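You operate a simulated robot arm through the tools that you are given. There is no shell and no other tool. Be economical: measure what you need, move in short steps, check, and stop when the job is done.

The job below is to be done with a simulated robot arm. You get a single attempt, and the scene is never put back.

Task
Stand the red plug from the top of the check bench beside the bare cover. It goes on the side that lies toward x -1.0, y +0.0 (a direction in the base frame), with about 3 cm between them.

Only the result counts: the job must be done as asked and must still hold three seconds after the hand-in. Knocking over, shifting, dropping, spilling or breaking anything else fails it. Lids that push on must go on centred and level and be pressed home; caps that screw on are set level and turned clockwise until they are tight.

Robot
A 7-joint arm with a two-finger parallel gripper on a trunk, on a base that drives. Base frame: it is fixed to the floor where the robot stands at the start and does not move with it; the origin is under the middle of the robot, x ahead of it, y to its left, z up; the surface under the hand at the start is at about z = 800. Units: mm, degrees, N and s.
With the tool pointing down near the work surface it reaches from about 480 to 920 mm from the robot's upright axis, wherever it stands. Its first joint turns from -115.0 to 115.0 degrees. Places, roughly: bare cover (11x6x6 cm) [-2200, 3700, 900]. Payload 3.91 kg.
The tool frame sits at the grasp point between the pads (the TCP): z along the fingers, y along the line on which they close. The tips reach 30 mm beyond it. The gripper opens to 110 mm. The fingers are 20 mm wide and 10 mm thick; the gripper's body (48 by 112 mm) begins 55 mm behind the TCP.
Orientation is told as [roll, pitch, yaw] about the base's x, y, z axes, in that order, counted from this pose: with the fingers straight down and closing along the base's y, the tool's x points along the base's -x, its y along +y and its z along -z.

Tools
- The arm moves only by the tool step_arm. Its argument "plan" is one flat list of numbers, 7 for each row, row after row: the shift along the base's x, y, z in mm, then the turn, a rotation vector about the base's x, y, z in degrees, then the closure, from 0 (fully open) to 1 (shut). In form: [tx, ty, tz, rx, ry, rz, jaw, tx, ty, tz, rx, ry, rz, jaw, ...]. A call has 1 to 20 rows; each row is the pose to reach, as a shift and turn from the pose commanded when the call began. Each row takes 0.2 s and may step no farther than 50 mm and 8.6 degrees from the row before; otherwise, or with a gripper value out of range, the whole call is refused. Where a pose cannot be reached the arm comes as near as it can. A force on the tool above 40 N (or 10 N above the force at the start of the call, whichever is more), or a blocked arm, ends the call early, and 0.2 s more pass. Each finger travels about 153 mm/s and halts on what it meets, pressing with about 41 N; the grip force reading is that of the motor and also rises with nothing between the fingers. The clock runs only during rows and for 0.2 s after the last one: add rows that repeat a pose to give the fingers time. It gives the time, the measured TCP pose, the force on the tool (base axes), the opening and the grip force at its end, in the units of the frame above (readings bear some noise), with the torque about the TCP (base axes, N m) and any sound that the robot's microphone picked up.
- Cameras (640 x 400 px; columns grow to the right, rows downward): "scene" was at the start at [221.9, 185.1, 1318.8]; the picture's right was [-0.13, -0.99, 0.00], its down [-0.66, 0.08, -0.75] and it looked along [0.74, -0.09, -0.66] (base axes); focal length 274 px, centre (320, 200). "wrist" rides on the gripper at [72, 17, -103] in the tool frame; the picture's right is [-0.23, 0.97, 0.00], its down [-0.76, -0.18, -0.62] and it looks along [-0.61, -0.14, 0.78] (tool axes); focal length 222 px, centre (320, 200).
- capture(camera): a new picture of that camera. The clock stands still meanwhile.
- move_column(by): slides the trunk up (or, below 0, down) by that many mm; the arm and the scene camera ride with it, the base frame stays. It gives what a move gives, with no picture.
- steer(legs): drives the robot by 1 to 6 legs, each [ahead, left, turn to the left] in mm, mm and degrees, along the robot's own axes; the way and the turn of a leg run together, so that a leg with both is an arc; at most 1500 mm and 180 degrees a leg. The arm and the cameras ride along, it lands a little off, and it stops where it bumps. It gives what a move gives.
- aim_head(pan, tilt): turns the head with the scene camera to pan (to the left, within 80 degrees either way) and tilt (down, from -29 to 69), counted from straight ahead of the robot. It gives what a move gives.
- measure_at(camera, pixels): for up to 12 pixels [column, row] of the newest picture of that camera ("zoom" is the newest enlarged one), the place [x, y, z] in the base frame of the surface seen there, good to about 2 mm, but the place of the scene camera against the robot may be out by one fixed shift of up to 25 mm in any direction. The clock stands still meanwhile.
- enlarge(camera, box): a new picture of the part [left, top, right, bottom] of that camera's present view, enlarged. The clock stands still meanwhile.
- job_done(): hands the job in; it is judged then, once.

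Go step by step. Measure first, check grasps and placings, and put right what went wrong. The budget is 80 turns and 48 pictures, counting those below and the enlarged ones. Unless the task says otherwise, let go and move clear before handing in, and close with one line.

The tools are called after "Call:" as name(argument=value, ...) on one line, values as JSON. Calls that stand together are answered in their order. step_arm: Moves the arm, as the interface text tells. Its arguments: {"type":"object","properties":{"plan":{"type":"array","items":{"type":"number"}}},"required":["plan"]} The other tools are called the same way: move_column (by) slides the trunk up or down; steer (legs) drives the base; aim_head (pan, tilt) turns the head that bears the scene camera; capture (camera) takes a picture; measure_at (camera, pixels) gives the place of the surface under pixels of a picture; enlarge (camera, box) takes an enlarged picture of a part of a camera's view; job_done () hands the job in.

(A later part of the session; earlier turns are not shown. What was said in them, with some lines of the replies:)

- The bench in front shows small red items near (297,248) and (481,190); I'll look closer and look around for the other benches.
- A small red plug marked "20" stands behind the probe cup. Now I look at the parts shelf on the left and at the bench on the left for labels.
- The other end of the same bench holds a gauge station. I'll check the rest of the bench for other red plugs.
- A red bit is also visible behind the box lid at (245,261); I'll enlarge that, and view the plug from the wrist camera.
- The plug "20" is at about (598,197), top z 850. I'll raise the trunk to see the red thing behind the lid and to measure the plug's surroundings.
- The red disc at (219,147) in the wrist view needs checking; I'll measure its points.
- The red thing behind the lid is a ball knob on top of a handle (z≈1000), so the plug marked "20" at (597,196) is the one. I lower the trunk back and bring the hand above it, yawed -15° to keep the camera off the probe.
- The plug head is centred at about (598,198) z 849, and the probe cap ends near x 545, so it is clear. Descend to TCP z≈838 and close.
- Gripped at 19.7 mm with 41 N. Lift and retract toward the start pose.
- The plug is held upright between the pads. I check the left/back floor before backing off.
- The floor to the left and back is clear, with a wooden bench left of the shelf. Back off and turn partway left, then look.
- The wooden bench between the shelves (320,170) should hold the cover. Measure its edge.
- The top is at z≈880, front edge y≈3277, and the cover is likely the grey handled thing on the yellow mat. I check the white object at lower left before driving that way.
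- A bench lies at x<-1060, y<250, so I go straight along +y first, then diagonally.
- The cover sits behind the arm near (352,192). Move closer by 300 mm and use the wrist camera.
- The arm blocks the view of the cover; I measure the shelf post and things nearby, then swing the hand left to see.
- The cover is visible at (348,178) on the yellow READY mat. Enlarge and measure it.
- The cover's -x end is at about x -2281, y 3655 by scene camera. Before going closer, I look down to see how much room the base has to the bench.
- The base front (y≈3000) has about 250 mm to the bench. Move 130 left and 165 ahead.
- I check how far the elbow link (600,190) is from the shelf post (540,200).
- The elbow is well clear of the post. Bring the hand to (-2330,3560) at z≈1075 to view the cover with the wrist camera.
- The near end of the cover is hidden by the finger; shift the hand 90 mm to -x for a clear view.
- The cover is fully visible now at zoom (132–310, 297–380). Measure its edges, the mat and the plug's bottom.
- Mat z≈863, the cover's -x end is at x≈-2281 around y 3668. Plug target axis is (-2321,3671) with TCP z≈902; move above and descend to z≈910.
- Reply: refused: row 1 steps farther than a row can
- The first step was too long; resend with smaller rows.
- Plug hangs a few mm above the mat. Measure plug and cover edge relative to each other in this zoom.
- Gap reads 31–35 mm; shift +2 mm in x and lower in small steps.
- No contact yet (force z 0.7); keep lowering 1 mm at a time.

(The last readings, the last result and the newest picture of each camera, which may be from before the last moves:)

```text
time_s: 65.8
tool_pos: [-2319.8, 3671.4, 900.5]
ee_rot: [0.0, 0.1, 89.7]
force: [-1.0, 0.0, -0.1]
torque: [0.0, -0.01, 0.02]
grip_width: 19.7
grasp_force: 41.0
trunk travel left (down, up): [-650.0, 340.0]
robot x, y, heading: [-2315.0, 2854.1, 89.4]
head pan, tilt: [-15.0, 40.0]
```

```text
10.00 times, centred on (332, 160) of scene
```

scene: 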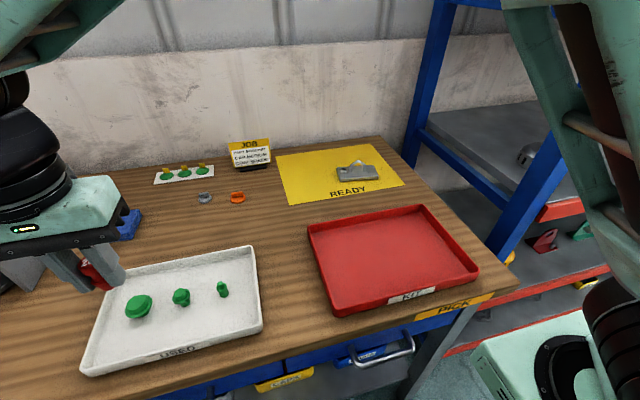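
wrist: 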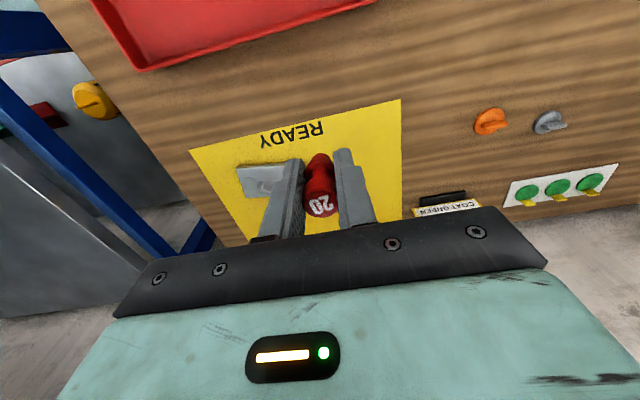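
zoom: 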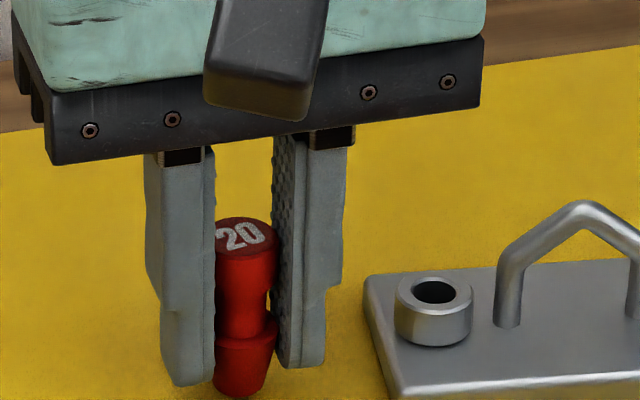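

Call:
measure_at(camera="zoom", pixels=[[238, 385], [238, 392], [330, 380], [140, 390], [243, 225], [240, 398]])

Call:
step_arm(plan=[0, 0, -1, 0, 0, 0, 1, 0, 0, -1, 0, 0, 0, 1])

```text
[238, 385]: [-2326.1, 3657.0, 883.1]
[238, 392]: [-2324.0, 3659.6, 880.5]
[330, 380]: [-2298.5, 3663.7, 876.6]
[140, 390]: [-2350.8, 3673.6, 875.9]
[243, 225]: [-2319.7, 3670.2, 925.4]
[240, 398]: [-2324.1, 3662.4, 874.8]
```

```text
time_s: 66.4
tool_pos: [-2319.5, 3670.8, 899.5]
ee_rot: [0.1, 0.0, 89.5]
force: [0.9, 0.2, 0.2]
torque: [-0.02, 0.0, 0.01]
grip_width: 19.7
grasp_force: 40.7
trunk travel left (down, up): [-650.0, 340.0]
robot x, y, heading: [-2313.1, 2851.8, 89.6]
head pan, tilt: [-15.0, 40.0]
```

Top 925 vs mat 876 gives nearly the plug's 49 mm height; continue in sub-mm steps to contact.

Call:
step_arm(plan=[0, 0, -0.7, 0, 0, 0, 1, 0, 0, -0.7, 0, 0, 0, 1])

Call:
step_arm(plan=[0, 0, -0.7, 0, 0, 0, 1, 0, 0, -0.7, 0, 0, 0, 1])

```text
time_s: 67.0
tool_pos: [-2319.1, 3671.7, 898.9]
ee_rot: [0.0, 0.0, 89.6]
force: [0.4, 0.2, -0.1]
torque: [0.01, 0.01, 0.01]
grip_width: 19.6
grasp_force: 41.2
trunk travel left (down, up): [-650.0, 340.0]
robot x, y, heading: [-2308.6, 2855.6, 89.7]
head pan, tilt: [-15.0, 40.0]
```

```text
time_s: 67.6
tool_pos: [-2320.4, 3671.8, 898.3]
ee_rot: [0.0, 0.0, 89.5]
force: [0.4, -1.2, -0.1]
torque: [-0.01, -0.01, -0.05]
grip_width: 19.4
grasp_force: 40.8
trunk travel left (down, up): [-650.0, 340.0]
robot x, y, heading: [-2311.5, 2851.5, 89.6]
head pan, tilt: [-15.0, 40.0]
```

Call:
step_arm(plan=[0, 0, -0.7, 0, 0, 0, 1, 0, 0, -0.7, 0, 0, 0, 1])

Call:
step_arm(plan=[0, 0, -0.7, 0, 0, 0, 1, 0, 0, -0.7, 0, 0, 0, 1])

Call:
enlarge(camera="scene", box=[300, 145, 364, 185])

Call:
measure_at(camera="zoom", pixels=[[243, 185], [235, 190], [245, 195], [238, 330], [238, 345], [238, 352], [238, 360], [238, 375], [320, 360], [120, 360]])

```text
time_s: 68.2
tool_pos: [-2319.4, 3670.9, 898.3]
ee_rot: [0.0, -0.1, 89.6]
force: [1.0, 0.5, 0.8]
torque: [-0.01, -0.02, 0.0]
grip_width: 19.9
grasp_force: 41.6
trunk travel left (down, up): [-650.0, 340.0]
robot x, y, heading: [-2316.3, 2854.3, 89.7]
head pan, tilt: [-15.0, 40.0]
```

```text
time_s: 68.8
tool_pos: [-2319.3, 3671.5, 897.8]
ee_rot: [0.0, -0.1, 89.6]
force: [0.0, -1.2, 5.7]
torque: [0.0, 0.0, 0.02]
grip_width: 19.6
grasp_force: 40.6
trunk travel left (down, up): [-650.0, 340.0]
robot x, y, heading: [-2312.9, 2850.1, 89.7]
head pan, tilt: [-15.0, 40.0]
```

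```text
10.00 times, centred on (332, 165) of scene
```

zoom: 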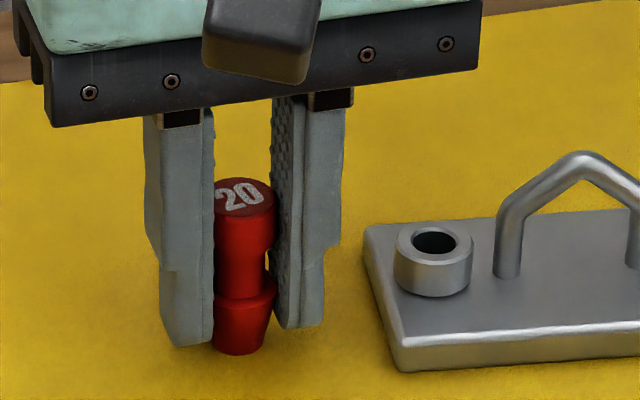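

```text
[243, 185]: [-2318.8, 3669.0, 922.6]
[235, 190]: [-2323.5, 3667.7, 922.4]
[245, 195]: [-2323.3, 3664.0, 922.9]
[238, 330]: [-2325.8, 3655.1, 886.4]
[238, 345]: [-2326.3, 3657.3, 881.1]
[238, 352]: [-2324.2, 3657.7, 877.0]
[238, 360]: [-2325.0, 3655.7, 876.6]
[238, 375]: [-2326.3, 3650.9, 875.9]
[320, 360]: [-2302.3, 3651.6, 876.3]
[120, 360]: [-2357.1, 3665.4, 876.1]
```

Contact: force z 5.7 N and the plug's foot meets the mat. Open only to ~34 mm, then lift straight up.

Call:
step_arm(plan=[0, 0, 0, 0, 0, 0, 0.8, 0, 0, 0, 0, 0, 0, 0.7, 0, 0, 0, 0, 0, 0, 0.69, 0, 0, 0, 0, 0, 0, 0.69, 0, 0, 20, 0, 0, 0, 0.69, 0, 0, 50, 0, 0, 0, 0.69, 0, 0, 90, 0, 0, 0, 0.69, 0, 0, 135, 0, 0, 0, 0.69, -30, -30, 160, 0, 0, 0, 0.69, -60, -60, 160, 0, 0, 0, 0.69])

Call:
enlarge(camera="scene", box=[280, 130, 408, 210])

Call:
measure_at(camera="zoom", pixels=[[210, 185], [205, 225], [218, 225], [212, 260], [290, 240], [300, 290]])

```text
time_s: 71.0
tool_pos: [-2379.5, 3611.7, 1058.1]
ee_rot: [0.0, 0.1, 89.5]
force: [0.5, 1.1, 0.0]
torque: [-0.06, 0.05, -0.02]
grip_width: 34.3
grasp_force: 0.0
trunk travel left (down, up): [-650.0, 340.0]
robot x, y, heading: [-2312.8, 2857.3, 89.6]
head pan, tilt: [-15.0, 40.0]
```

```text
5.00 times, centred on (344, 170) of scene
```

zoom: 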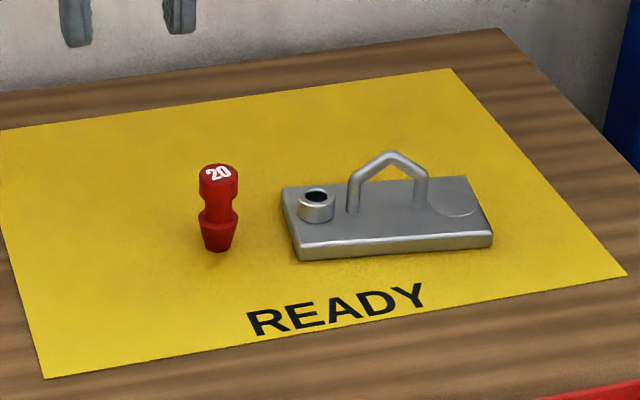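

```text
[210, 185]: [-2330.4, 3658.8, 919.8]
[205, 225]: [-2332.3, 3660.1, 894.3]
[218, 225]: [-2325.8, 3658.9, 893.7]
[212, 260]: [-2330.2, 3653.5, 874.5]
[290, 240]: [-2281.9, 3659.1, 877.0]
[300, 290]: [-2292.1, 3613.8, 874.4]
```

The plug stands free. Measure the gap once more: plug's right edge versus cover's end.

Call:
measure_at(camera="zoom", pixels=[[236, 182], [201, 182], [236, 225], [201, 225], [219, 225], [286, 205], [291, 225], [288, 215]])

```text
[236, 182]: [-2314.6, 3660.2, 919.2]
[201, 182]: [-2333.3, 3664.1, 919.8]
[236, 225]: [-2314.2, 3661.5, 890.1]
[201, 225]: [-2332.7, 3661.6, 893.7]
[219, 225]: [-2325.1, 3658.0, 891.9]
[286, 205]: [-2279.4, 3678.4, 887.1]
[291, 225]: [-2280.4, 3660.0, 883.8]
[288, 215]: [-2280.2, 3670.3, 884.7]
```

The plug stands upright about 3.0–3.4 cm from the cover's -x end, in line with it, and the hand is clear. Handing in.

Call:
job_done()

```text
The job is handed in.
```

The red plug marked "20" is standing upright on the −x side of the bare cover, with a measured gap of about 3 cm (3.0–3.4 cm). The gripper has let go and moved clear, and I saw nothing else disturbed.
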